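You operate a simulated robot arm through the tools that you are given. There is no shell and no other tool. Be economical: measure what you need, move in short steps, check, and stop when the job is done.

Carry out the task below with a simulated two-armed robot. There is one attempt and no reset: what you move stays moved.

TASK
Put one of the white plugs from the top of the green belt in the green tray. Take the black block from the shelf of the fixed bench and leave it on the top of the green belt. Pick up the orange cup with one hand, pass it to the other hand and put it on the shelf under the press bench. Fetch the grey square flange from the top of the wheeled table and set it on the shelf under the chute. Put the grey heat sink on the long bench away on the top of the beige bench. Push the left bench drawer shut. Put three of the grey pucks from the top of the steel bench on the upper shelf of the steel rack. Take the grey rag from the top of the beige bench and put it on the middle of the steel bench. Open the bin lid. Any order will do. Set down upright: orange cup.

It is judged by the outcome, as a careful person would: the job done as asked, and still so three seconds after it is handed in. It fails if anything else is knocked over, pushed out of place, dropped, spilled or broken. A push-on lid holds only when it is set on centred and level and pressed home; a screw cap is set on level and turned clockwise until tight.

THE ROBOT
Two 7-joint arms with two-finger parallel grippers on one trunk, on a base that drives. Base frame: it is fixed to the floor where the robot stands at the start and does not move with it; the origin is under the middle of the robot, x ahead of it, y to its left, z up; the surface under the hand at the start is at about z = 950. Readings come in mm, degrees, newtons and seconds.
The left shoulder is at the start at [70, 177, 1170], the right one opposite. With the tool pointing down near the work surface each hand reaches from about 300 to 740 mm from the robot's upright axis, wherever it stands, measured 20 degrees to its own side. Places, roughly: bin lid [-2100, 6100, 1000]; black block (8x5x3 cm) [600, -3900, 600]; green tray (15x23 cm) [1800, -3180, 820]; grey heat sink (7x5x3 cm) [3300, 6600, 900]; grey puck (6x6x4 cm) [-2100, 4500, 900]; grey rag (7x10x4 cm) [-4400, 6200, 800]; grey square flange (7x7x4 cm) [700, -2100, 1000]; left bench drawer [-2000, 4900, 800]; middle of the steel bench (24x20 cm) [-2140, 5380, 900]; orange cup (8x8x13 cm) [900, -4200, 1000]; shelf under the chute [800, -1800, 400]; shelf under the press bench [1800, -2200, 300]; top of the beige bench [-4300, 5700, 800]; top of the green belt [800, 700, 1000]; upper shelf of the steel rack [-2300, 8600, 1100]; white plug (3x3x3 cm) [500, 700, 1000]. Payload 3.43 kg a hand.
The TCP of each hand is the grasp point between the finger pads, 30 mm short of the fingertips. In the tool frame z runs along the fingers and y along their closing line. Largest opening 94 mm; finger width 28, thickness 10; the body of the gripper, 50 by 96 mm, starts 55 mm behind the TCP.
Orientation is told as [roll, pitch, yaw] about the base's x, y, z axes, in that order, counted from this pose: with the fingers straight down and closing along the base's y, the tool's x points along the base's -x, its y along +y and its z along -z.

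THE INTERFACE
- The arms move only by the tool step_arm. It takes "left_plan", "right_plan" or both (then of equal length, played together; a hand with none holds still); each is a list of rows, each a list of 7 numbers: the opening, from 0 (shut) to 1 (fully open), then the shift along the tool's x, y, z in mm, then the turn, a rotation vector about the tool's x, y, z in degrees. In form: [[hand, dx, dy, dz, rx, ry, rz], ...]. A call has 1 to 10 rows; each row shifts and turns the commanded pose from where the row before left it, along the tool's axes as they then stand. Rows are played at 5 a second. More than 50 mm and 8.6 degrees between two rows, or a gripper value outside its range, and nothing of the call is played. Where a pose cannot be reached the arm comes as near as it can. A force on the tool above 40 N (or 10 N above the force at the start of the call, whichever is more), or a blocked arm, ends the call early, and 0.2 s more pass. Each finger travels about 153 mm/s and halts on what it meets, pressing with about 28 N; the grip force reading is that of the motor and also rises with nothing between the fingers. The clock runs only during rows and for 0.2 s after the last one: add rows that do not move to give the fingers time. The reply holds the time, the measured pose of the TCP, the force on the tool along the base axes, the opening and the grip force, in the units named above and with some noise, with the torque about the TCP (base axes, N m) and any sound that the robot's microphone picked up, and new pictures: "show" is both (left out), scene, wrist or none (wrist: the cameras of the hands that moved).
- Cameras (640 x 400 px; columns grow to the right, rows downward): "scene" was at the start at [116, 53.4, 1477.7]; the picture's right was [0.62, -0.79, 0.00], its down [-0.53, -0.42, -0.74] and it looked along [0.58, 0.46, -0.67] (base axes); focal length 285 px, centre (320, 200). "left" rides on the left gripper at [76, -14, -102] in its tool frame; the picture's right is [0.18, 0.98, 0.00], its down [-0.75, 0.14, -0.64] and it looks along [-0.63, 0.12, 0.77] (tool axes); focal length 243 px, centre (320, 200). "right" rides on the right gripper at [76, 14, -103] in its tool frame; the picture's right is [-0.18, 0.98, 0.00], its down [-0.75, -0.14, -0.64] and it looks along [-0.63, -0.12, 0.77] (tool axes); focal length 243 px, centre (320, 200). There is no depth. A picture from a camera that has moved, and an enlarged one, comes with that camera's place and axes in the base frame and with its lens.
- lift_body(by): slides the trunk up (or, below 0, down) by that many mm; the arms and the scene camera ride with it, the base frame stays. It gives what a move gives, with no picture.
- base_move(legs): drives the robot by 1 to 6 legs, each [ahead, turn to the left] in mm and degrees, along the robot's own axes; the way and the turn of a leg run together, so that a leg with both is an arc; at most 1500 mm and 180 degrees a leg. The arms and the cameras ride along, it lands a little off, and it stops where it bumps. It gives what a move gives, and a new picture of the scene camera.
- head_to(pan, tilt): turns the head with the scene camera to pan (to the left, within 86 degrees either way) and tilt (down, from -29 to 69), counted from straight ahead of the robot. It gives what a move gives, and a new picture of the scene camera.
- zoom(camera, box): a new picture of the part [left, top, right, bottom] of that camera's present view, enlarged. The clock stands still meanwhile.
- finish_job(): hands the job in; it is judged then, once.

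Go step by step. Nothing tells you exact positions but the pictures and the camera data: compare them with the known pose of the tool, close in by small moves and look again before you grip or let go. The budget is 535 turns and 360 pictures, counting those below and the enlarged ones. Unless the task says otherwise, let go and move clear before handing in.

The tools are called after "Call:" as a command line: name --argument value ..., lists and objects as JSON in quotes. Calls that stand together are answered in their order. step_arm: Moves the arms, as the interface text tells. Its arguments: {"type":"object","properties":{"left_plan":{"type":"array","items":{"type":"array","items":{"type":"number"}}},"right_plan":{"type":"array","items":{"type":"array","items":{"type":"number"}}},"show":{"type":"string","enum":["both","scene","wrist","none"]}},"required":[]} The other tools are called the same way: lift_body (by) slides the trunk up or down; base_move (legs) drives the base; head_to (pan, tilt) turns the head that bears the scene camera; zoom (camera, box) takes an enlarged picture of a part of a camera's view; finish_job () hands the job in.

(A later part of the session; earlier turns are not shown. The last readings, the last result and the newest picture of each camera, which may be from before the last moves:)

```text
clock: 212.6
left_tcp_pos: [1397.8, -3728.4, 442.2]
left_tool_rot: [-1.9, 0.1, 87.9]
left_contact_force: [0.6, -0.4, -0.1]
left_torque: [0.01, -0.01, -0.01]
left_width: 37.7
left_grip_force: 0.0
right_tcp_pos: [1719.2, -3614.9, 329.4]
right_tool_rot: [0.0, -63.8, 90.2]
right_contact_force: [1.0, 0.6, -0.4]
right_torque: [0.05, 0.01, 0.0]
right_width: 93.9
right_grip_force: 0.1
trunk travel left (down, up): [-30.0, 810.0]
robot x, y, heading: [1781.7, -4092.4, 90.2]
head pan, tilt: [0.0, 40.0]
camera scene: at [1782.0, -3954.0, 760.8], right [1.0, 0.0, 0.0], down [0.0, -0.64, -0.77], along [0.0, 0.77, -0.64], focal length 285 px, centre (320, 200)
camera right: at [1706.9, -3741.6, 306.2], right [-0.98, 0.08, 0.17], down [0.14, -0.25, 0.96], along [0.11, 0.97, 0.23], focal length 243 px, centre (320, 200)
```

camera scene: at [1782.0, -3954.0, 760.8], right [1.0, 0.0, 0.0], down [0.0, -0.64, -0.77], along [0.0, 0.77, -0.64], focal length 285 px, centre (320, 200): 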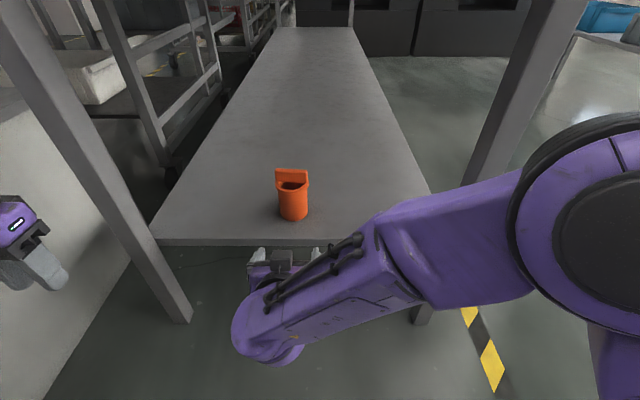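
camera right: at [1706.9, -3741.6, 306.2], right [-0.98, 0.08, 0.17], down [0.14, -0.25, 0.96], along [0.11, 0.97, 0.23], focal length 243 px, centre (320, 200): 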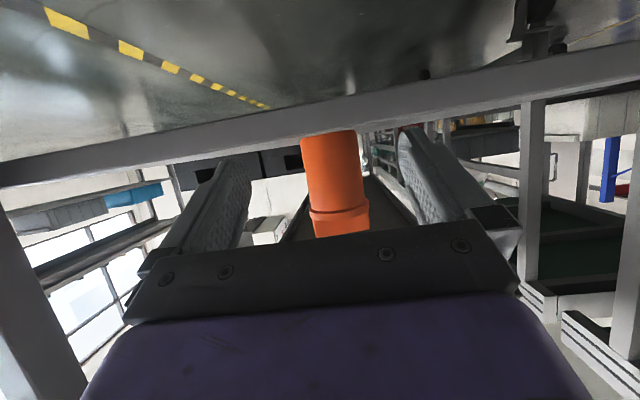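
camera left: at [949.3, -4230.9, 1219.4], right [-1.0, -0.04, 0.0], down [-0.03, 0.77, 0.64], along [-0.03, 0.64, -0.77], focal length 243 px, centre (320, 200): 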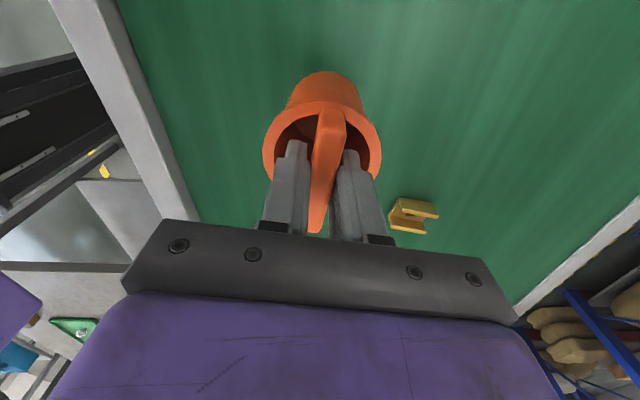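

The cup stands upright on the shelf. I pull back, raise the trunk and bring the right hand to a tucked, vertical carry pose for passing the pole.

Call:
step_arm --right_plan '[[0.5, 15.5, 0, -31.5, 0, 0, 0], [0.5, 15.5, 0, -31.5, 0, 0, 0], [0.5, 0, 0, 0, 0, 0, 0]]' --show "none"

Call:
lift_body --by 400

Call:
lift_body --by 320

Call:
step_arm --right_plan '[[0.3, 0, 0, 0, 0, 8, 0], [0.3, 0, 0, 0, 0, 8, 0], [0.3, 0, 0, 0, 0, 8, 0], [0.3, 0, 0, 0, 0, 8, 0], [0.3, 0, 0, 0, 0, 8, 0], [0.3, 0, 0, 0, 0, 8, 0], [0.3, 0, 0, 0, 0, 8, 0], [0.3, 0, 0, 0, 0, 8, 0], [0.3, 0, 0, -30, 0, 0, 0], [0.3, 0, 0, -30, 0, 0, 0]]' --show "none"

Call:
step_arm --right_plan '[[0.3, -45, 8, 0, 0, 0, 0], [0.3, -45, 8, 0, 0, 0, 0], [0.3, -45, 8, 0, 0, 0, 0], [0.3, 0, 0, 0, 0, 0, 0]]' --show "scene"

```text
clock: 213.4
left_tcp_pos: [1396.6, -3729.0, 443.1]
left_tool_rot: [-1.8, 0.1, 88.0]
left_contact_force: [-0.8, -0.2, -0.8]
left_torque: [0.02, 0.04, 0.01]
left_width: 37.6
left_grip_force: 0.0
right_tcp_pos: [1720.8, -3685.0, 330.4]
right_tool_rot: [0.1, -63.9, 90.0]
right_contact_force: [-0.1, 0.5, 0.1]
right_torque: [-0.01, 0.02, -0.04]
right_width: 47.4
right_grip_force: 0.0
trunk travel left (down, up): [-30.0, 810.0]
robot x, y, heading: [1781.6, -4092.5, 90.3]
head pan, tilt: [0.0, 40.0]
```

```text
clock: 217.2
left_tcp_pos: [1395.8, -3728.8, 843.9]
left_tool_rot: [-1.8, 0.1, 87.9]
left_contact_force: [0.4, -0.3, 0.5]
left_torque: [0.0, 0.01, -0.02]
left_width: 37.5
left_grip_force: 0.0
right_tcp_pos: [1718.0, -3685.2, 729.7]
right_tool_rot: [0.0, -64.0, 90.3]
right_contact_force: [-0.3, 0.7, 0.3]
right_torque: [-0.03, 0.0, 0.0]
right_width: 47.1
right_grip_force: 0.1
trunk travel left (down, up): [-430.0, 410.0]
robot x, y, heading: [1781.2, -4089.1, 90.3]
head pan, tilt: [0.0, 40.0]
```

```text
clock: 220.4
left_tcp_pos: [1396.0, -3728.1, 1163.6]
left_tool_rot: [-1.9, 0.1, 88.0]
left_contact_force: [-0.2, -0.4, 1.0]
left_torque: [-0.01, -0.02, -0.02]
left_width: 37.4
left_grip_force: 0.1
right_tcp_pos: [1719.3, -3685.5, 1050.4]
right_tool_rot: [0.0, -63.9, 90.1]
right_contact_force: [-0.5, 0.1, 0.1]
right_torque: [0.02, 0.04, 0.01]
right_width: 47.0
right_grip_force: 0.0
trunk travel left (down, up): [-750.0, 90.0]
robot x, y, heading: [1781.2, -4087.4, 89.8]
head pan, tilt: [0.0, 40.0]
```

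```text
clock: 222.6
left_tcp_pos: [1397.5, -3729.6, 1163.9]
left_tool_rot: [-1.9, -0.1, 88.0]
left_contact_force: [-1.1, 0.4, -0.7]
left_torque: [-0.02, -0.01, 0.01]
left_width: 37.6
left_grip_force: 0.0
right_tcp_pos: [1719.8, -3685.8, 1111.2]
right_tool_rot: [0.1, 0.1, 90.4]
right_contact_force: [0.8, 0.6, -0.2]
right_torque: [0.01, 0.01, 0.01]
right_width: 28.4
right_grip_force: 0.0
trunk travel left (down, up): [-750.0, 90.0]
robot x, y, heading: [1782.5, -4087.7, 90.2]
head pan, tilt: [0.0, 40.0]
```

```text
clock: 223.6
left_tcp_pos: [1396.2, -3727.3, 1164.2]
left_tool_rot: [-1.9, 0.0, 88.0]
left_contact_force: [-0.7, -0.7, -0.6]
left_torque: [0.01, 0.01, -0.01]
left_width: 37.6
left_grip_force: 0.1
right_tcp_pos: [1695.7, -3549.6, 1111.7]
right_tool_rot: [0.0, 0.2, 90.1]
right_contact_force: [0.5, -0.8, 0.4]
right_torque: [0.07, 0.02, 0.0]
right_width: 28.0
right_grip_force: 0.1
trunk travel left (down, up): [-750.0, 90.0]
robot x, y, heading: [1783.4, -4088.1, 90.2]
head pan, tilt: [0.0, 40.0]
camera scene: at [1782.5, -3954.5, 1480.9], right [1.0, 0.0, 0.0], down [0.0, -0.64, -0.77], along [0.0, 0.77, -0.64], focal length 285 px, centre (320, 200)
```

scene: 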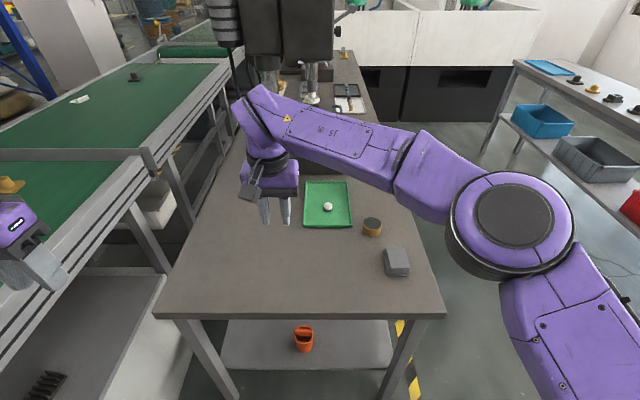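

The right arm is tucked. Before leaving I zoom on the black finned thing on the fixed bench's shelf.

Call:
head_to --pan 45 --tilt 48

```text
clock: 224.7
left_tcp_pos: [1397.2, -3727.1, 1164.4]
left_tool_rot: [-1.9, 0.0, 88.0]
left_contact_force: [-0.4, -0.3, -0.2]
left_torque: [-0.01, 0.0, 0.02]
left_width: 37.6
left_grip_force: 0.0
right_tcp_pos: [1695.4, -3550.2, 1110.9]
right_tool_rot: [0.0, 0.1, 90.1]
right_contact_force: [-0.3, -0.4, 0.2]
right_torque: [-0.01, 0.01, -0.01]
right_width: 28.2
right_grip_force: 0.1
trunk travel left (down, up): [-750.0, 90.0]
robot x, y, heading: [1783.4, -4089.6, 90.2]
head pan, tilt: [45.0, 48.0]
camera scene: at [1726.4, -3983.3, 1469.4], right [0.71, 0.71, 0.0], down [0.53, -0.52, -0.67], along [-0.47, 0.47, -0.74], focal length 285 px, centre (320, 200)
```

scene: 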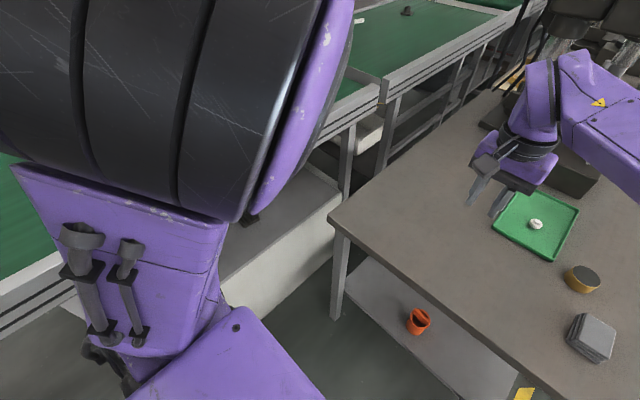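

The left arm blocks the view; I will look from the front instead. I drive back out past the pole.

Call:
base_move --legs '[[0, -45], [-365, 0], [0, 45], [-540, 0]]'

Call:
base_move --legs '[[0, 90], [1500, 0], [330, 0], [0, -90]]'

```text
clock: 233.9
left_tcp_pos: [1147.0, -4537.5, 1162.8]
left_tool_rot: [-1.9, 0.2, 88.7]
left_contact_force: [-0.3, -0.1, -0.2]
left_torque: [-0.02, 0.0, -0.01]
left_width: 37.8
left_grip_force: 0.2
right_tcp_pos: [1442.5, -4354.1, 1110.3]
right_tool_rot: [0.1, 0.0, 90.9]
right_contact_force: [-0.4, 0.7, 0.2]
right_torque: [0.03, -0.04, 0.02]
right_width: 28.3
right_grip_force: 0.1
trunk travel left (down, up): [-750.0, 90.0]
robot x, y, heading: [1538.8, -4896.3, 90.6]
head pan, tilt: [45.0, 48.0]
camera scene: at [1478.4, -4788.0, 1469.3], right [0.7, 0.72, 0.0], down [0.53, -0.52, -0.67], along [-0.48, 0.47, -0.74], focal length 285 px, centre (320, 200)
```

scene: 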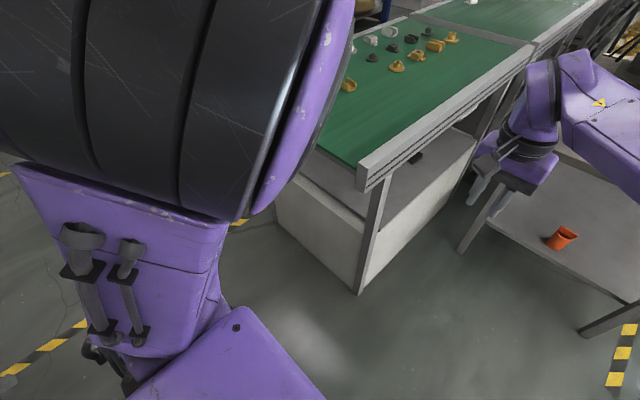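

```text
clock: 250.8
left_tcp_pos: [-698.7, -4555.6, 1164.2]
left_tool_rot: [-1.9, 0.1, 89.2]
left_contact_force: [-0.3, -0.9, -0.9]
left_torque: [0.01, -0.01, -0.01]
left_width: 37.7
left_grip_force: 0.1
right_tcp_pos: [-403.8, -4373.4, 1110.9]
right_tool_rot: [-0.1, 0.0, 91.3]
right_contact_force: [0.1, 0.4, -0.4]
right_torque: [-0.01, 0.0, -0.01]
right_width: 28.6
right_grip_force: 0.1
trunk travel left (down, up): [-750.0, 90.0]
robot x, y, heading: [-307.6, -4910.3, 90.9]
head pan, tilt: [45.0, 48.0]
camera scene: at [-364.3, -4805.6, 1469.3], right [0.69, 0.72, 0.0], down [0.54, -0.51, -0.67], along [-0.48, 0.46, -0.74], focal length 285 px, centre (320, 200)
```

scene: 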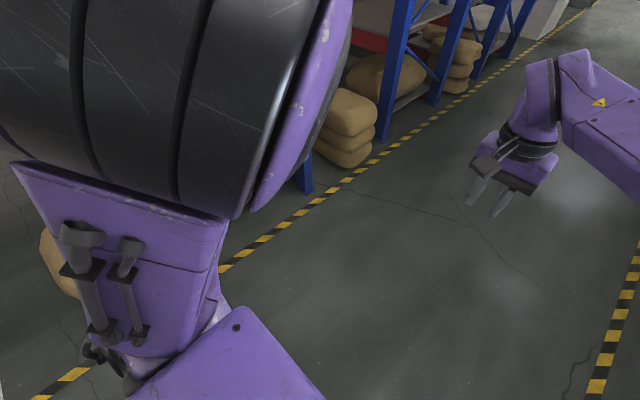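

Now north along the aisle and turn to face the fixed bench's shelf.

Call:
base_move --legs '[[1050, 0], [0, -91]]'

Call:
lift_body --by -300

Call:
head_to --pan 0 --tilt 30

```text
clock: 260.0
left_tcp_pos: [27.9, -3474.6, 1163.4]
left_tool_rot: [-2.1, 0.1, -1.3]
left_contact_force: [-0.1, 1.4, 0.6]
left_torque: [0.02, -0.03, -0.01]
left_width: 37.4
left_grip_force: 0.1
right_tcp_pos: [211.9, -3769.9, 1110.0]
right_tool_rot: [0.1, 0.0, 0.9]
right_contact_force: [0.2, -0.5, -0.1]
right_torque: [-0.03, -0.02, 0.02]
right_width: 27.9
right_grip_force: 0.0
trunk travel left (down, up): [-750.0, 90.0]
robot x, y, heading: [-328.8, -3864.4, 0.8]
head pan, tilt: [45.0, 48.0]
camera scene: at [-224.1, -3805.0, 1469.4], right [0.72, -0.7, 0.0], down [-0.52, -0.53, -0.67], along [0.47, 0.48, -0.74], focal length 285 px, centre (320, 200)
```

scene: 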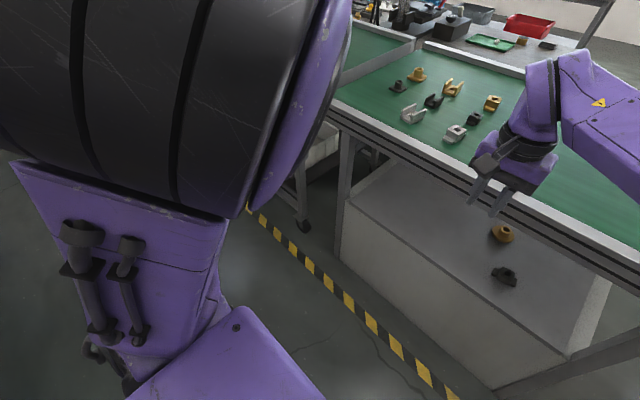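

```text
clock: 263.0
left_tcp_pos: [28.5, -3473.5, 862.8]
left_tool_rot: [-2.2, 0.1, -1.2]
left_contact_force: [0.6, 0.4, 0.3]
left_torque: [0.0, 0.04, -0.01]
left_width: 37.6
left_grip_force: 0.1
right_tcp_pos: [210.5, -3770.8, 809.6]
right_tool_rot: [0.0, 0.1, 0.7]
right_contact_force: [-0.5, 0.9, -0.8]
right_torque: [-0.01, 0.01, -0.02]
right_width: 27.8
right_grip_force: 0.1
trunk travel left (down, up): [-450.0, 390.0]
robot x, y, heading: [-328.0, -3861.9, 0.8]
head pan, tilt: [45.0, 48.0]
```

```text
clock: 264.1
left_tcp_pos: [28.6, -3474.6, 863.2]
left_tool_rot: [-2.1, 0.1, -1.2]
left_contact_force: [-0.6, 0.3, 0.1]
left_torque: [0.0, -0.01, 0.01]
left_width: 37.7
left_grip_force: 0.0
right_tcp_pos: [210.0, -3769.9, 810.8]
right_tool_rot: [0.0, 0.1, 0.9]
right_contact_force: [-0.3, 0.2, -0.1]
right_torque: [-0.02, 0.01, -0.03]
right_width: 28.2
right_grip_force: 0.0
trunk travel left (down, up): [-450.0, 390.0]
robot x, y, heading: [-328.0, -3863.6, 0.8]
head pan, tilt: [0.0, 30.0]
camera scene: at [-188.6, -3860.3, 1196.1], right [0.02, -1.0, 0.0], down [-0.5, -0.01, -0.87], along [0.87, 0.01, -0.5], focal length 285 px, centre (320, 200)
```

scene: 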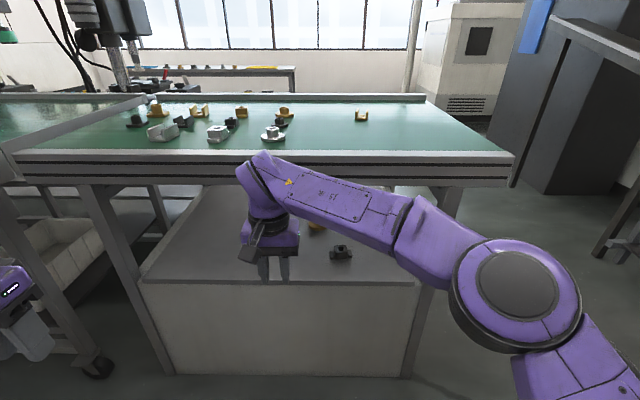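

Call:
zoom --camera "scene" --box '[230, 180, 430, 300]'

```text
3.20 times, centred on (330, 240) of scene
camera zoom: at [-188.6, -3860.3, 1196.1], right [0.02, -1.0, 0.0], down [-0.5, -0.01, -0.87], along [0.87, 0.01, -0.5], focal length 912 px, centre (288, 72)
```

zoom: 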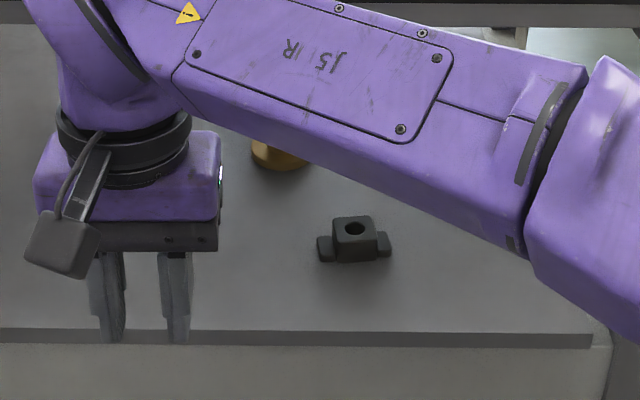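

The black block (a small block with a bore) stands on the shelf at about [492,-3915,600], 100 mm in from the edge. I pull the right hand back, tilt it 48 degrees forward, and come closer.

Call:
step_arm --right_plan '[[0.5, 38, -28, 0, 0, 0, 0], [0.5, 38, -28, 0, 0, 0, 0], [0.5, 38, -28, 0, 0, 0, 0], [0.5, 0, -28, 0, 0, -8, 0], [0.5, 0, 0, 0, 0, -8, 0], [0.5, 0, 0, 0, 0, -8, 0], [0.5, 0, 0, 0, 0, -8, 0], [0.5, 0, 0, 0, 0, -8, 0], [0.5, 0, 0, 0, 0, -8, 0], [0.5, 0, 0, 0, 0, 0, 0]]' --show "none"

Call:
lift_body --by -80

Call:
base_move --legs '[[220, -0.8]]'

```text
clock: 266.3
left_tcp_pos: [29.5, -3474.8, 863.0]
left_tool_rot: [-2.1, 0.2, -1.2]
left_contact_force: [-0.6, -1.0, 0.7]
left_torque: [0.03, 0.0, 0.01]
left_width: 37.6
left_grip_force: 0.1
right_tcp_pos: [98.0, -3884.4, 810.6]
right_tool_rot: [0.2, -48.0, 1.0]
right_contact_force: [0.4, 0.5, 0.4]
right_torque: [0.01, -0.01, -0.02]
right_width: 47.3
right_grip_force: 0.1
trunk travel left (down, up): [-450.0, 390.0]
robot x, y, heading: [-330.6, -3867.1, 1.0]
head pan, tilt: [0.0, 30.0]
```

```text
clock: 267.5
left_tcp_pos: [28.0, -3473.8, 784.3]
left_tool_rot: [-2.1, 0.2, -1.3]
left_contact_force: [0.3, 0.6, -0.3]
left_torque: [0.01, -0.01, 0.0]
left_width: 37.6
left_grip_force: 0.0
right_tcp_pos: [97.6, -3882.8, 730.8]
right_tool_rot: [0.1, -47.9, 0.9]
right_contact_force: [0.1, 0.3, 0.8]
right_torque: [0.0, 0.0, 0.01]
right_width: 47.2
right_grip_force: 0.0
trunk travel left (down, up): [-370.0, 470.0]
robot x, y, heading: [-330.7, -3864.2, 0.5]
head pan, tilt: [0.0, 30.0]
```

```text
clock: 269.2
left_tcp_pos: [251.6, -3476.4, 782.7]
left_tool_rot: [-2.2, 0.2, -2.0]
left_contact_force: [0.9, 0.4, -0.3]
left_torque: [0.01, 0.0, 0.0]
left_width: 37.7
left_grip_force: 0.2
right_tcp_pos: [316.6, -3886.8, 730.6]
right_tool_rot: [0.0, -48.0, 0.1]
right_contact_force: [0.4, -0.4, -0.2]
right_torque: [0.03, 0.0, -0.01]
right_width: 47.1
right_grip_force: 0.1
trunk travel left (down, up): [-370.0, 470.0]
robot x, y, heading: [-109.5, -3860.5, -0.0]
head pan, tilt: [0.0, 30.0]
camera scene: at [30.9, -3860.4, 1116.0], right [0.0, -1.0, 0.0], down [-0.5, 0.0, -0.87], along [0.87, 0.0, -0.5], focal length 285 px, centre (320, 200)
```

scene: 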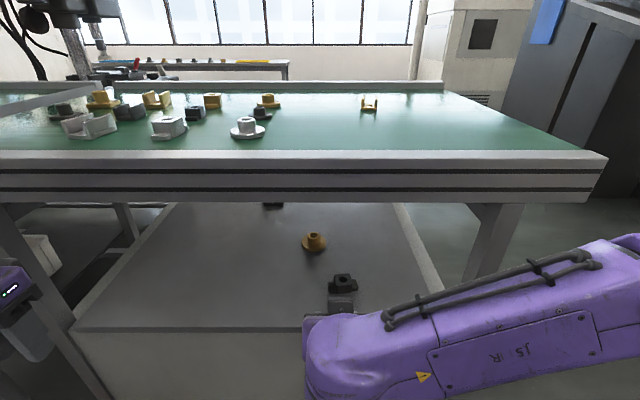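

Call:
zoom --camera "right" --box '[0, 0, 640, 400]'

Call:
zoom --camera "scene" --box '[280, 250, 400, 325]'

```text
1.00 times, centred on (320, 200) of right (not enlarged: the box is as wide or as high as the picture)
camera zoom: at [190.7, -3874.5, 741.8], right [0.12, 0.98, 0.14], down [0.03, -0.14, 0.99], along [0.99, -0.12, -0.05], focal length 243 px, centre (320, 200)
```

zoom: 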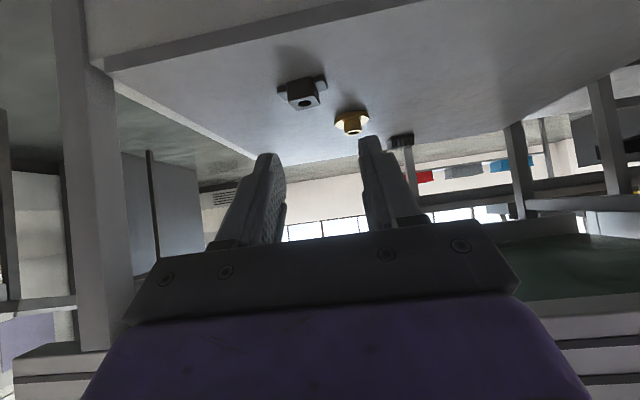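

```text
5.33 times, centred on (340, 288) of scene
camera zoom: at [30.9, -3860.4, 1116.0], right [0.0, -1.0, 0.0], down [-0.5, 0.0, -0.87], along [0.87, 0.0, -0.5], focal length 1521 px, centre (213, -267)
```

zoom: 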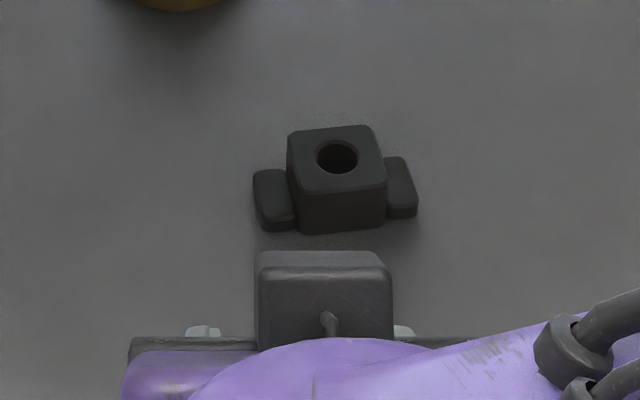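

Triangulating, the shelf is at z about 550 and the block's top centre at about [547,-3919,580]. I lower the trunk 70 mm and bring the right hand in short of the block.

Call:
lift_body --by -70

Call:
step_arm --right_plan '[[0.8, -23.5, -8, 33.6, 0, 0, 0], [0.8, -23.5, -8, 33.6, 0, 0, 0], [0.8, -23.5, -8, 33.6, 0, 0, 0], [0.8, -23.5, -8, 33.6, 0, 0, 0], [0.8, 0, 0, 0, 0, 0, 0]]'

```text
clock: 270.2
left_tcp_pos: [252.5, -3477.1, 714.7]
left_tool_rot: [-2.1, 0.1, -1.9]
left_contact_force: [0.7, -0.6, -0.3]
left_torque: [0.02, -0.02, 0.05]
left_width: 37.7
left_grip_force: 0.1
right_tcp_pos: [316.2, -3888.0, 660.9]
right_tool_rot: [0.0, -47.9, 0.1]
right_contact_force: [0.1, -0.2, -0.6]
right_torque: [-0.01, -0.05, 0.03]
right_width: 47.0
right_grip_force: 0.0
trunk travel left (down, up): [-300.0, 540.0]
robot x, y, heading: [-109.0, -3863.9, -0.1]
head pan, tilt: [0.0, 30.0]
```

```text
clock: 271.4
left_tcp_pos: [252.7, -3477.1, 713.6]
left_tool_rot: [-2.1, 0.1, -1.9]
left_contact_force: [0.5, -1.0, 0.2]
left_torque: [0.0, 0.01, -0.01]
left_width: 37.6
left_grip_force: 0.0
right_tcp_pos: [479.5, -3919.5, 640.1]
right_tool_rot: [0.0, -47.9, 0.0]
right_contact_force: [0.1, -0.3, 0.1]
right_torque: [0.01, -0.01, 0.03]
right_width: 74.9
right_grip_force: 0.1
trunk travel left (down, up): [-300.0, 540.0]
robot x, y, heading: [-110.9, -3859.6, -0.0]
head pan, tilt: [0.0, 30.0]
camera scene: at [29.9, -3860.5, 1046.2], right [0.0, -1.0, 0.0], down [-0.5, 0.0, -0.87], along [0.87, 0.0, -0.5], focal length 285 px, centre (320, 200)
camera right: at [352.9, -3906.3, 652.4], right [0.12, 0.98, 0.14], down [0.03, -0.14, 0.99], along [0.99, -0.12, -0.05], focal length 243 px, centre (320, 200)
```

scene: 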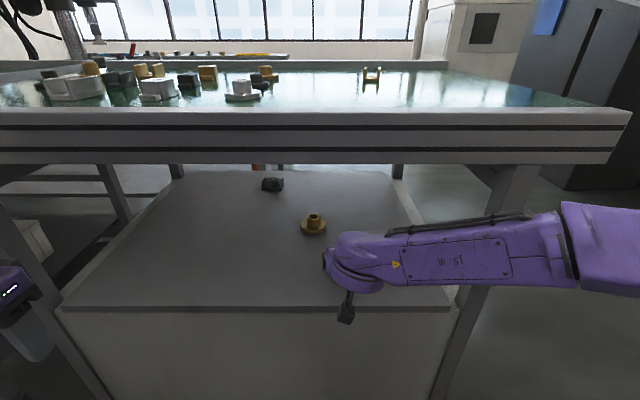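
right: 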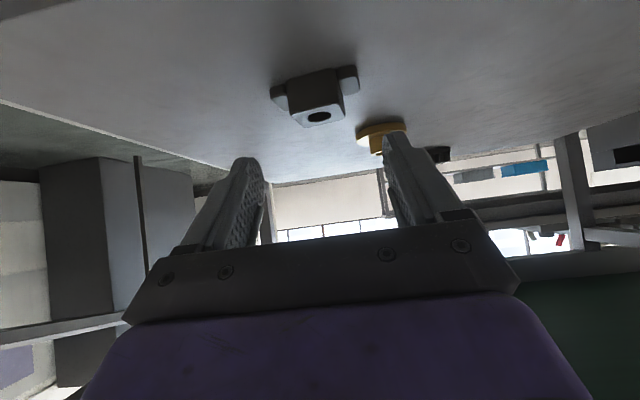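

Call:
step_arm --right_plan '[[0.8, 2, -1.5, 25, 0, 0, 0], [0.8, 2, -1.5, 25, 0, 0, 0], [0.8, 0.7, -0.5, 12, 0, 0, 0], [0.8, 0, 0, 0, 0, 0, 0]]' --show "wrist"

```text
clock: 272.4
left_tcp_pos: [251.7, -3477.1, 712.7]
left_tool_rot: [-2.1, 0.1, -2.0]
left_contact_force: [0.0, -0.8, -0.2]
left_torque: [0.04, -0.01, -0.03]
left_width: 37.5
left_grip_force: 0.0
right_tcp_pos: [522.6, -3922.1, 595.0]
right_tool_rot: [0.0, -47.8, 0.2]
right_contact_force: [0.4, 0.0, 1.1]
right_torque: [0.01, 0.02, -0.01]
right_width: 75.3
right_grip_force: 0.0
trunk travel left (down, up): [-300.0, 540.0]
robot x, y, heading: [-110.3, -3859.7, 0.3]
head pan, tilt: [0.0, 30.0]
camera right: at [396.3, -3909.3, 607.0], right [0.12, 0.98, 0.14], down [0.03, -0.14, 0.99], along [0.99, -0.12, -0.05], focal length 243 px, centre (320, 200)
```

right: 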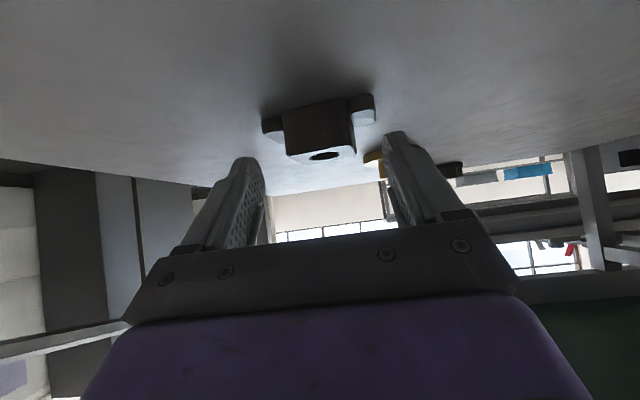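

Call:
step_arm --right_plan '[[0.8, 1.2, 0, 9.2, 0, 0, 0], [0.4, 0, 0, 0, 0, 0, 0], [0.0, 0, 0, 0, 0, 0, 0], [0.0, 0, 0, 0, 0, 0, 0], [0.0, 0, 0, 0, 0, 0, 0]]' --show "wrist"

```text
clock: 273.6
left_tcp_pos: [252.0, -3477.2, 714.2]
left_tool_rot: [-2.1, 0.2, -2.0]
left_contact_force: [0.5, -0.2, 0.3]
left_torque: [-0.01, 0.02, -0.01]
left_width: 37.6
left_grip_force: 0.0
right_tcp_pos: [527.3, -3922.2, 588.2]
right_tool_rot: [0.0, -47.9, 0.0]
right_contact_force: [-0.4, 0.4, -0.6]
right_torque: [-0.07, 0.05, 0.01]
right_width: 43.0
right_grip_force: 28.2
trunk travel left (down, up): [-300.0, 540.0]
robot x, y, heading: [-113.2, -3867.0, 0.2]
head pan, tilt: [0.0, 30.0]
camera right: at [402.0, -3909.3, 600.0], right [0.12, 0.98, 0.14], down [0.03, -0.14, 0.99], along [0.99, -0.12, -0.05], focal length 243 px, centre (320, 200)
```

right: 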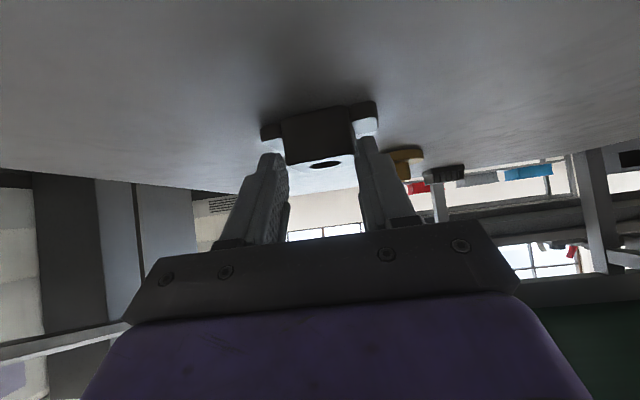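

It grips the middle of the block (43 mm). I lift 30 mm and check.

Call:
step_arm --right_plan '[[0.0, -7.4, 0, -6.7, 0, 0, 0], [0.0, -14.8, 0, -13.4, 0, 0, 0], [0.0, 0, 0, 0, 0, 0, 0]]' --show "wrist"

```text
clock: 274.4
left_tcp_pos: [252.2, -3477.5, 712.0]
left_tool_rot: [-2.1, 0.1, -2.0]
left_contact_force: [0.6, 0.0, 0.4]
left_torque: [0.0, -0.03, 0.01]
left_width: 37.5
left_grip_force: 0.1
right_tcp_pos: [527.7, -3921.2, 618.0]
right_tool_rot: [0.1, -47.9, 0.1]
right_contact_force: [-0.4, -0.6, 0.3]
right_torque: [0.02, 0.01, 0.0]
right_width: 0.0
right_grip_force: 28.0
trunk travel left (down, up): [-300.0, 540.0]
robot x, y, heading: [-112.2, -3859.1, 0.2]
head pan, tilt: [0.0, 30.0]
camera right: at [401.9, -3909.8, 630.0], right [0.12, 0.98, 0.14], down [0.03, -0.14, 0.99], along [0.99, -0.12, -0.05], focal length 243 px, centre (320, 200)
```

right: 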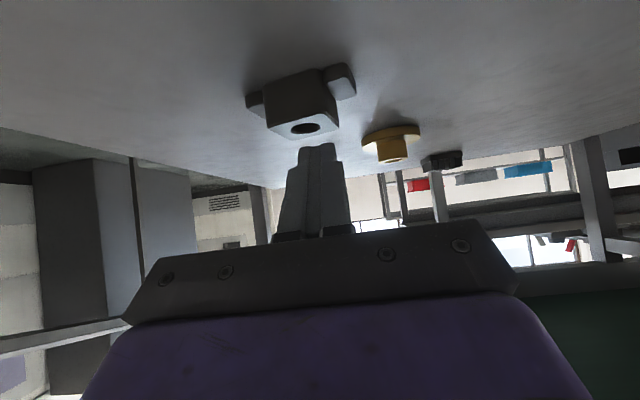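

It slipped off, since the pads only caught the top edge, and the block has turned slightly. I look closely to align better.

Call:
step_arm --right_plan '[[0.8, 20, 0, -40, 0, 0, 0], [0.8, 0, 0, 0, 0, 0, 0], [0.8, 0, 0, 0, 0, 0, 0]]' --show "none"

Call:
zoom --camera "right" --box '[220, 40, 420, 165]'

Call:
zoom --camera "scene" --box '[270, 190, 430, 290]'

```text
clock: 275.2
left_tcp_pos: [251.3, -3476.5, 712.6]
left_tool_rot: [-2.2, 0.1, -1.9]
left_contact_force: [-0.7, 0.5, 0.1]
left_torque: [0.02, 0.0, 0.0]
left_width: 37.5
left_grip_force: 0.0
right_tcp_pos: [485.6, -3922.9, 630.0]
right_tool_rot: [0.1, -47.8, 0.2]
right_contact_force: [0.9, 0.3, 0.0]
right_torque: [0.02, 0.01, 0.03]
right_width: 75.2
right_grip_force: 0.2
trunk travel left (down, up): [-300.0, 540.0]
robot x, y, heading: [-109.9, -3863.7, 0.1]
head pan, tilt: [0.0, 30.0]
```

```text
3.20 times, centred on (320, 102) of right
camera zoom: at [357.9, -3910.1, 641.6], right [0.12, 0.98, 0.14], down [0.03, -0.14, 0.99], along [0.99, -0.12, -0.05], focal length 776 px, centre (320, 512)
```

zoom: 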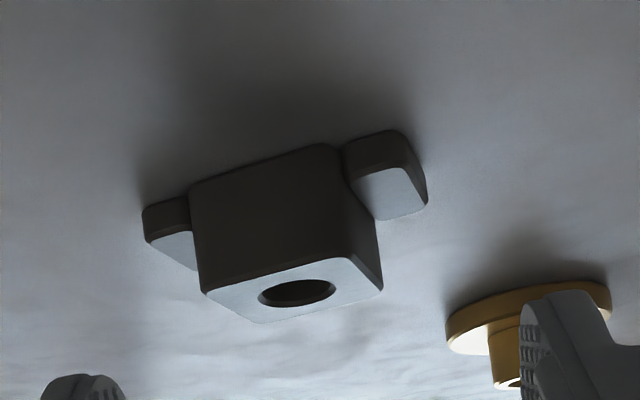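

```text
4.00 times, centred on (350, 240) of scene
camera zoom: at [30.0, -3860.5, 1046.2], right [0.0, -1.0, 0.0], down [-0.5, 0.0, -0.87], along [0.87, 0.0, -0.5], focal length 1141 px, centre (200, 40)
```

zoom: 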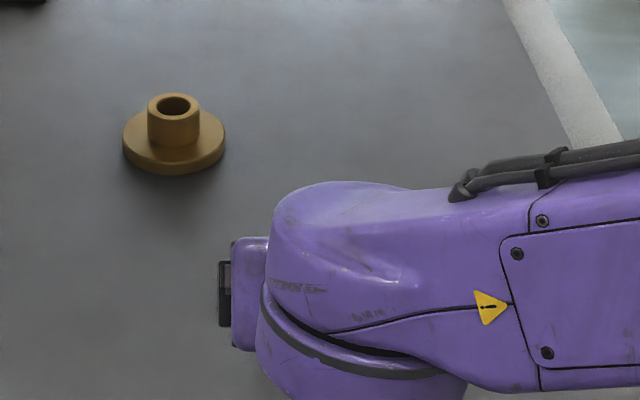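

The block is turned about 9 degrees and the shelf may lie a bit lower than I took it. I probe the shelf with the closed fingertips in front of the block to measure its height.

Call:
step_arm --right_plan '[[0.0, 15, 0, 13.4, 0, 0, 0], [0.0, 15, 0, 13.4, 0, 0, 0], [0.0, 5.9, 0, 5.35, 0, 0, 0], [0.0, 3, 0, 2.7, 0, 0, 0], [0.0, 3, 0, 2.7, 0, 0, 0], [0.0, 3, 0, 2.7, 0, 0, 0], [0.0, 3, 0, 2.7, 0, 0, 0], [0, 0, 0, 0, 0, 0, 0]]' --show "wrist"

```text
clock: 277.1
left_tcp_pos: [250.0, -3477.6, 714.9]
left_tool_rot: [-2.1, -0.1, -2.0]
left_contact_force: [-0.1, -0.2, 0.6]
left_torque: [-0.03, 0.0, 0.0]
left_width: 37.7
left_grip_force: 0.0
right_tcp_pos: [484.6, -3922.8, 570.4]
right_tool_rot: [0.1, -48.3, 0.1]
right_contact_force: [-2.1, -3.5, 23.9]
right_torque: [-0.08, -0.28, 0.09]
right_width: 0.0
right_grip_force: 27.8
trunk travel left (down, up): [-300.0, 540.0]
robot x, y, heading: [-109.6, -3863.4, 0.1]
head pan, tilt: [0.0, 30.0]
camera right: at [358.0, -3909.7, 580.8], right [0.12, 0.98, 0.14], down [0.02, -0.14, 0.99], along [0.99, -0.12, -0.04], focal length 243 px, centre (320, 200)
```

right: 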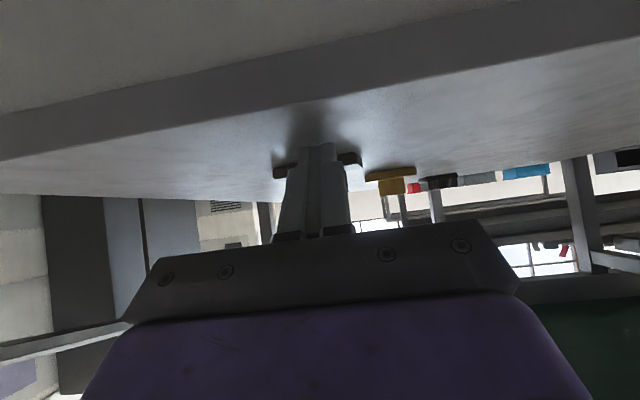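

The shelf is at z about 540, so the block's top is near 570 and its centre near [567,-3933]. I rise, reduce the tilt to 38 degrees, turn 9 degrees to align, and move in from above.

Call:
step_arm --right_plan '[[0.8, -22.3, 0, -20, 0, 0, 0], [0.8, -22.3, 0, -20, 0, 0, 0], [0.8, 0, 0, 0, 0, 5, 0], [0.8, 0, 0, 0, 0, 5, 0], [0.8, 0, 0, 0, -5.5, 0, -7.1], [0.8, 0, 0, 0, 0, 0, 0]]' --show "wrist"

```text
refused: row 5 steps farther than a row can; nothing moved
```

Call:
step_arm --right_plan '[[0.8, -22.3, 0, -20, 0, 0, 0], [0.8, -22.3, 0, -20, 0, 0, 0], [0.8, 0, 0, 0, 0, 5, 0], [0.8, 0, 0, 0, 0, 5, 0], [0.8, 0, 0, 0, -2.75, 0, -3.55], [0.8, 0, 0, 0, -2.75, 0, -3.55], [0.8, 0, 0, 0, 0, 0, 0]]' --show "wrist"

```text
clock: 278.6
left_tcp_pos: [252.3, -3477.1, 712.9]
left_tool_rot: [-2.1, 0.0, -1.9]
left_contact_force: [0.3, 0.1, -0.1]
left_torque: [-0.02, -0.01, 0.0]
left_width: 37.9
left_grip_force: 0.0
right_tcp_pos: [485.4, -3922.8, 625.7]
right_tool_rot: [0.0, -37.8, 9.1]
right_contact_force: [0.1, 0.2, 0.3]
right_torque: [-0.01, -0.02, 0.01]
right_width: 75.3
right_grip_force: 0.0
trunk travel left (down, up): [-300.0, 540.0]
robot x, y, heading: [-112.4, -3867.2, -0.2]
head pan, tilt: [0.0, 30.0]
camera right: at [361.9, -3929.0, 659.6], right [-0.01, 0.99, 0.11], down [0.22, -0.11, 0.97], along [0.98, 0.04, -0.22], focal length 243 px, centre (320, 200)
```

right: 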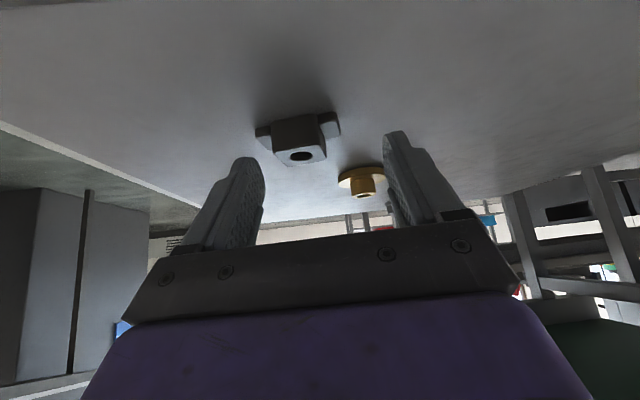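

Call:
step_arm --right_plan '[[0.8, -12, -23.4, 10, 0, 0, 0], [0.8, -6.5, 0, 25, 0, 0, 0], [0.8, -4, 0, 22, 0, 0, 0], [0.8, 0, 0, 0, 0, 0, 0]]' --show "wrist"

```text
clock: 279.6
left_tcp_pos: [250.9, -3477.7, 714.1]
left_tool_rot: [-2.2, 0.1, -2.0]
left_contact_force: [0.0, 0.2, -0.2]
left_torque: [0.02, -0.02, -0.04]
left_width: 37.3
left_grip_force: 0.0
right_tcp_pos: [541.0, -3938.2, 595.8]
right_tool_rot: [0.0, -37.9, 9.1]
right_contact_force: [0.4, 0.7, 0.6]
right_torque: [0.02, 0.02, -0.01]
right_width: 75.3
right_grip_force: 0.1
trunk travel left (down, up): [-300.0, 540.0]
robot x, y, heading: [-109.8, -3863.2, -0.2]
head pan, tilt: [0.0, 30.0]
camera right: at [418.0, -3944.3, 628.7], right [-0.01, 0.99, 0.11], down [0.22, -0.11, 0.97], along [0.98, 0.04, -0.22], focal length 243 px, centre (320, 200)
```

right: 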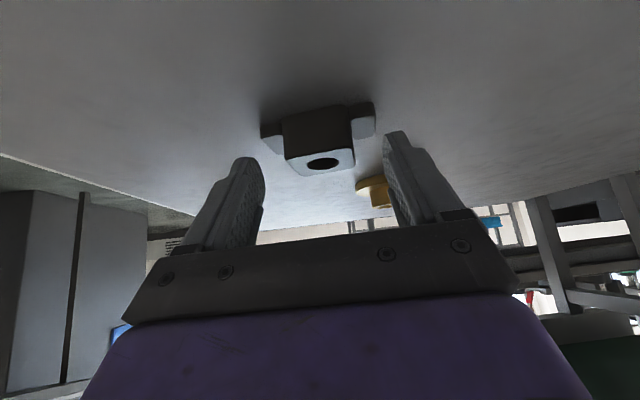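

Call:
step_arm --right_plan '[[0.8, -1.9, 1, 17, 0, 0, 0], [0.4, 0, 0, 0, 0, 0, 0], [0.0, 0, 0, 0, 0, 0, 0], [0.0, 0, 0, 0, 0, 0, 0], [0.0, 0, 0, 0, 0, 0, 0], [0.0, -12.3, 0, -15.8, 0, 0, 0], [0, 0, 0, 0, 0, 0, 0]]' --show "wrist"

```text
clock: 281.2
left_tcp_pos: [251.6, -3476.9, 713.4]
left_tool_rot: [-2.1, 0.1, -2.0]
left_contact_force: [-0.2, 0.1, -0.7]
left_torque: [0.0, 0.03, -0.05]
left_width: 37.7
left_grip_force: 0.0
right_tcp_pos: [552.7, -3934.0, 601.0]
right_tool_rot: [0.1, -37.9, 9.2]
right_contact_force: [0.7, -0.6, -2.2]
right_torque: [-0.03, 0.07, 0.0]
right_width: 43.9
right_grip_force: 27.8
trunk travel left (down, up): [-300.0, 540.0]
robot x, y, heading: [-110.0, -3863.3, 0.0]
head pan, tilt: [0.0, 30.0]
camera right: at [429.8, -3940.5, 635.9], right [-0.01, 0.99, 0.11], down [0.22, -0.11, 0.97], along [0.98, 0.04, -0.22], focal length 243 px, centre (320, 200)
```

right: 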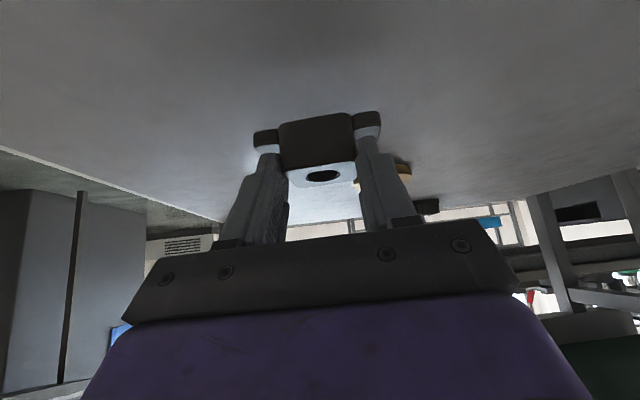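

The block is held. I lift, withdraw from the shelf, back off, raise the trunk and look over the state.

Call:
step_arm --right_plan '[[0.0, -15.4, 0, -19.7, 0, 0, 0], [0.0, 35, 7, -27.4, 0, 0, 0], [0.0, 35, 7, -27.4, 0, 0, 0], [0.0, 35, 7, -27.4, 0, 0, 0], [0.0, 35, 7, -27.4, 0, 0, 0], [0, 0, 0, 0, 0, 0, 0]]' --show "none"

Call:
base_move --legs '[[-250, 0]]'

Call:
lift_body --by 400

Call:
lift_body --by 50

Call:
base_move --legs '[[0, 90], [1500, 0], [1500, 0], [1400, 0], [0, -90]]'

```text
clock: 282.6
left_tcp_pos: [252.6, -3476.3, 713.4]
left_tool_rot: [-2.2, 0.0, -2.0]
left_contact_force: [0.1, -0.6, -0.9]
left_torque: [-0.02, 0.0, 0.0]
left_width: 37.9
left_grip_force: 0.0
right_tcp_pos: [370.8, -3935.7, 628.5]
right_tool_rot: [0.0, -37.9, 9.1]
right_contact_force: [0.2, -0.3, -4.1]
right_torque: [0.02, 0.05, -0.01]
right_width: 43.7
right_grip_force: 28.2
trunk travel left (down, up): [-300.0, 540.0]
robot x, y, heading: [-110.3, -3863.0, 0.2]
head pan, tilt: [0.0, 30.0]
```

```text
clock: 284.5
left_tcp_pos: [2.5, -3476.7, 713.4]
left_tool_rot: [-2.1, 0.1, -2.0]
left_contact_force: [0.6, -0.5, 0.3]
left_torque: [-0.03, -0.01, 0.0]
left_width: 37.6
left_grip_force: 0.0
right_tcp_pos: [121.8, -3936.4, 630.0]
right_tool_rot: [0.0, -37.9, 9.1]
right_contact_force: [0.5, -0.1, -3.7]
right_torque: [-0.03, 0.07, -0.01]
right_width: 43.8
right_grip_force: 28.2
trunk travel left (down, up): [-300.0, 540.0]
robot x, y, heading: [-358.5, -3862.2, 0.4]
head pan, tilt: [0.0, 30.0]
camera scene: at [-219.7, -3861.0, 1046.2], right [0.0, -1.0, 0.0], down [-0.5, 0.0, -0.87], along [0.87, 0.0, -0.5], focal length 285 px, centre (320, 200)
```

scene: 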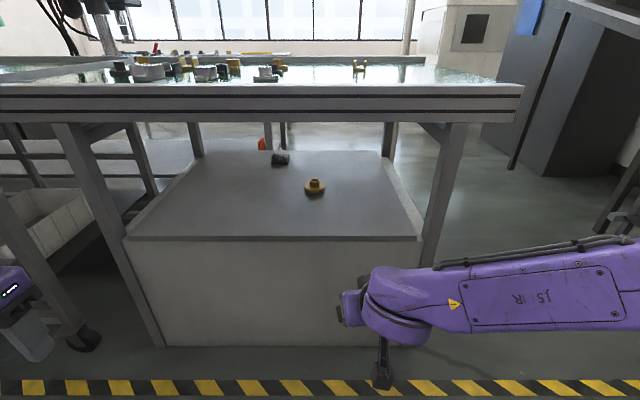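

```text
clock: 288.3
left_tcp_pos: [3.4, -3476.7, 1112.3]
left_tool_rot: [-2.1, 0.1, -1.9]
left_contact_force: [-0.4, 0.2, -0.3]
left_torque: [0.01, 0.01, -0.02]
left_width: 37.7
left_grip_force: 0.1
right_tcp_pos: [123.8, -3935.7, 1028.2]
right_tool_rot: [-0.1, -37.9, 9.1]
right_contact_force: [-0.4, -0.9, -4.4]
right_torque: [-0.01, 0.07, 0.0]
right_width: 43.5
right_grip_force: 28.1
trunk travel left (down, up): [-700.0, 140.0]
robot x, y, heading: [-359.8, -3863.4, 0.1]
head pan, tilt: [0.0, 30.0]
```

```text
clock: 289.2
left_tcp_pos: [2.6, -3477.6, 1163.1]
left_tool_rot: [-2.1, 0.1, -2.0]
left_contact_force: [0.5, -0.2, -0.4]
left_torque: [-0.01, 0.01, 0.0]
left_width: 37.6
left_grip_force: 0.2
right_tcp_pos: [123.2, -3936.6, 1079.2]
right_tool_rot: [0.0, -37.9, 9.0]
right_contact_force: [-0.4, 0.6, -3.8]
right_torque: [0.0, 0.1, 0.03]
right_width: 44.0
right_grip_force: 28.2
trunk travel left (down, up): [-750.0, 90.0]
robot x, y, heading: [-362.3, -3867.8, -0.1]
head pan, tilt: [0.0, 30.0]
```

```text
clock: 317.9
left_tcp_pos: [-38.8, 924.2, 1163.8]
left_tool_rot: [-2.1, 0.0, -0.6]
left_contact_force: [0.4, 0.2, 0.5]
left_torque: [-0.01, -0.01, 0.0]
left_width: 37.5
left_grip_force: 0.0
right_tcp_pos: [93.8, 468.1, 1078.4]
right_tool_rot: [-0.1, -37.9, 10.6]
right_contact_force: [0.0, -0.8, -4.4]
right_torque: [-0.03, 0.09, 0.05]
right_width: 43.6
right_grip_force: 27.4
trunk travel left (down, up): [-750.0, 90.0]
robot x, y, heading: [-390.4, 534.1, 1.4]
head pan, tilt: [0.0, 30.0]
camera scene: at [-250.0, 535.3, 1496.1], right [0.03, -1.0, 0.0], down [-0.5, -0.01, -0.87], along [0.87, 0.02, -0.5], focal length 285 px, centre (320, 200)
```

scene: 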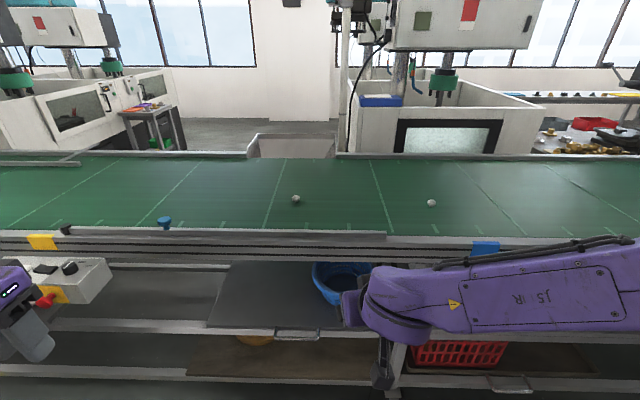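

The block is held; I am in front of the belt again. I drive up and set it on the belt at about [570,470], between the plugs.

Call:
base_move --legs '[[390, -1.4]]'

Call:
step_arm --right_plan '[[0, -31, 0, 24.6, 0, 0, 0], [0, -31, 0, 24.6, 0, 0, 0], [0, -31, 0, 24.6, 0, 0, 0], [0, 18, 0, 24, 0, 0, 0], [0, 18, 0, 24, 0, 0, 0], [0, 0, 0, 0, 0, 0, 0]]'

```text
clock: 320.3
left_tcp_pos: [362.8, 921.9, 1162.2]
left_tool_rot: [-2.2, 0.2, -2.0]
left_contact_force: [0.1, 0.6, -0.7]
left_torque: [0.02, -0.01, 0.01]
left_width: 37.6
left_grip_force: 0.1
right_tcp_pos: [481.4, 461.7, 1078.8]
right_tool_rot: [0.0, -38.0, 9.0]
right_contact_force: [0.5, 0.5, -4.1]
right_torque: [0.02, 0.1, -0.02]
right_width: 43.6
right_grip_force: 28.2
trunk travel left (down, up): [-750.0, 90.0]
robot x, y, heading: [-0.3, 537.8, 0.1]
head pan, tilt: [0.0, 30.0]
camera scene: at [139.4, 537.2, 1496.2], right [0.0, -1.0, 0.0], down [-0.5, 0.0, -0.87], along [0.87, 0.0, -0.5], focal length 285 px, centre (320, 200)
```

scene: 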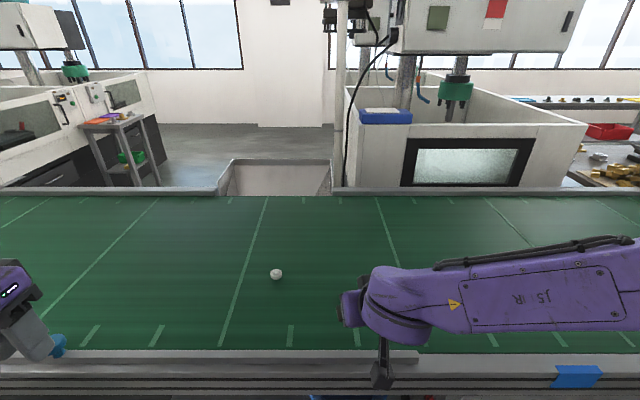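

```text
clock: 321.7
left_tcp_pos: [362.9, 920.3, 1163.1]
left_tool_rot: [-2.2, 0.1, -1.9]
left_contact_force: [0.5, 0.1, -0.2]
left_torque: [0.01, -0.02, 0.03]
left_width: 37.4
left_grip_force: 0.1
right_tcp_pos: [600.3, 482.0, 1017.8]
right_tool_rot: [0.1, -37.9, 9.2]
right_contact_force: [-0.6, -0.1, -4.1]
right_torque: [-0.02, 0.11, -0.01]
right_width: 43.6
right_grip_force: 27.9
trunk travel left (down, up): [-750.0, 90.0]
robot x, y, heading: [-2.7, 535.3, -0.1]
head pan, tilt: [0.0, 30.0]
camera scene: at [140.4, 537.3, 1496.1], right [0.0, -1.0, 0.0], down [-0.5, 0.0, -0.87], along [0.87, 0.0, -0.5], focal length 285 px, centre (320, 200)
camera right: at [476.9, 475.3, 1050.4], right [-0.01, 0.99, 0.11], down [0.22, -0.11, 0.97], along [0.98, 0.04, -0.22], focal length 243 px, centre (320, 200)
```

scene: 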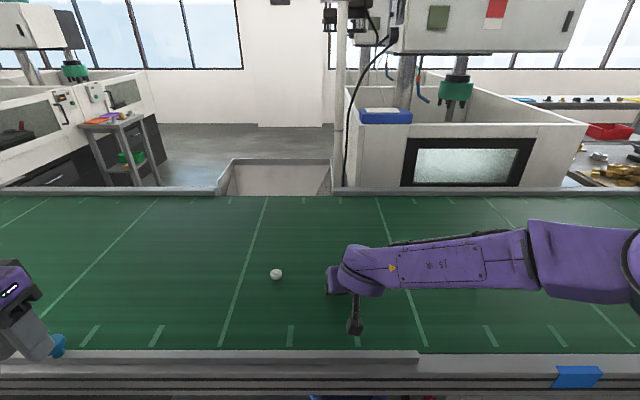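
right: 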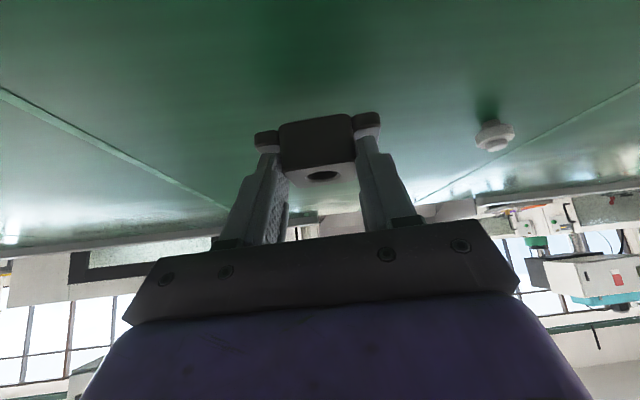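

Call:
step_arm --right_plan '[[0, 7.4, 0, 9.5, 0, 0, 0], [0, 4.3, 0, 5.5, 0, 0, 0], [0, 2.5, 0, 3.2, 0, 0, 0], [0, 2.5, 0, 3.2, 0, 0, 0], [0, 0, 0, 0, 0, 0, 0]]' --show "none"

```text
clock: 322.9
left_tcp_pos: [360.7, 921.0, 1164.1]
left_tool_rot: [-2.2, 0.0, -2.0]
left_contact_force: [-1.1, -0.8, 0.3]
left_torque: [-0.03, 0.0, 0.01]
left_width: 37.5
left_grip_force: 0.1
right_tcp_pos: [599.5, 481.2, 993.3]
right_tool_rot: [0.0, -38.2, 9.2]
right_contact_force: [2.6, -1.1, 11.7]
right_torque: [-0.05, -0.06, 0.02]
right_width: 43.4
right_grip_force: 28.1
trunk travel left (down, up): [-750.0, 90.0]
robot x, y, heading: [-3.4, 535.3, -0.1]
head pan, tilt: [0.0, 30.0]
```

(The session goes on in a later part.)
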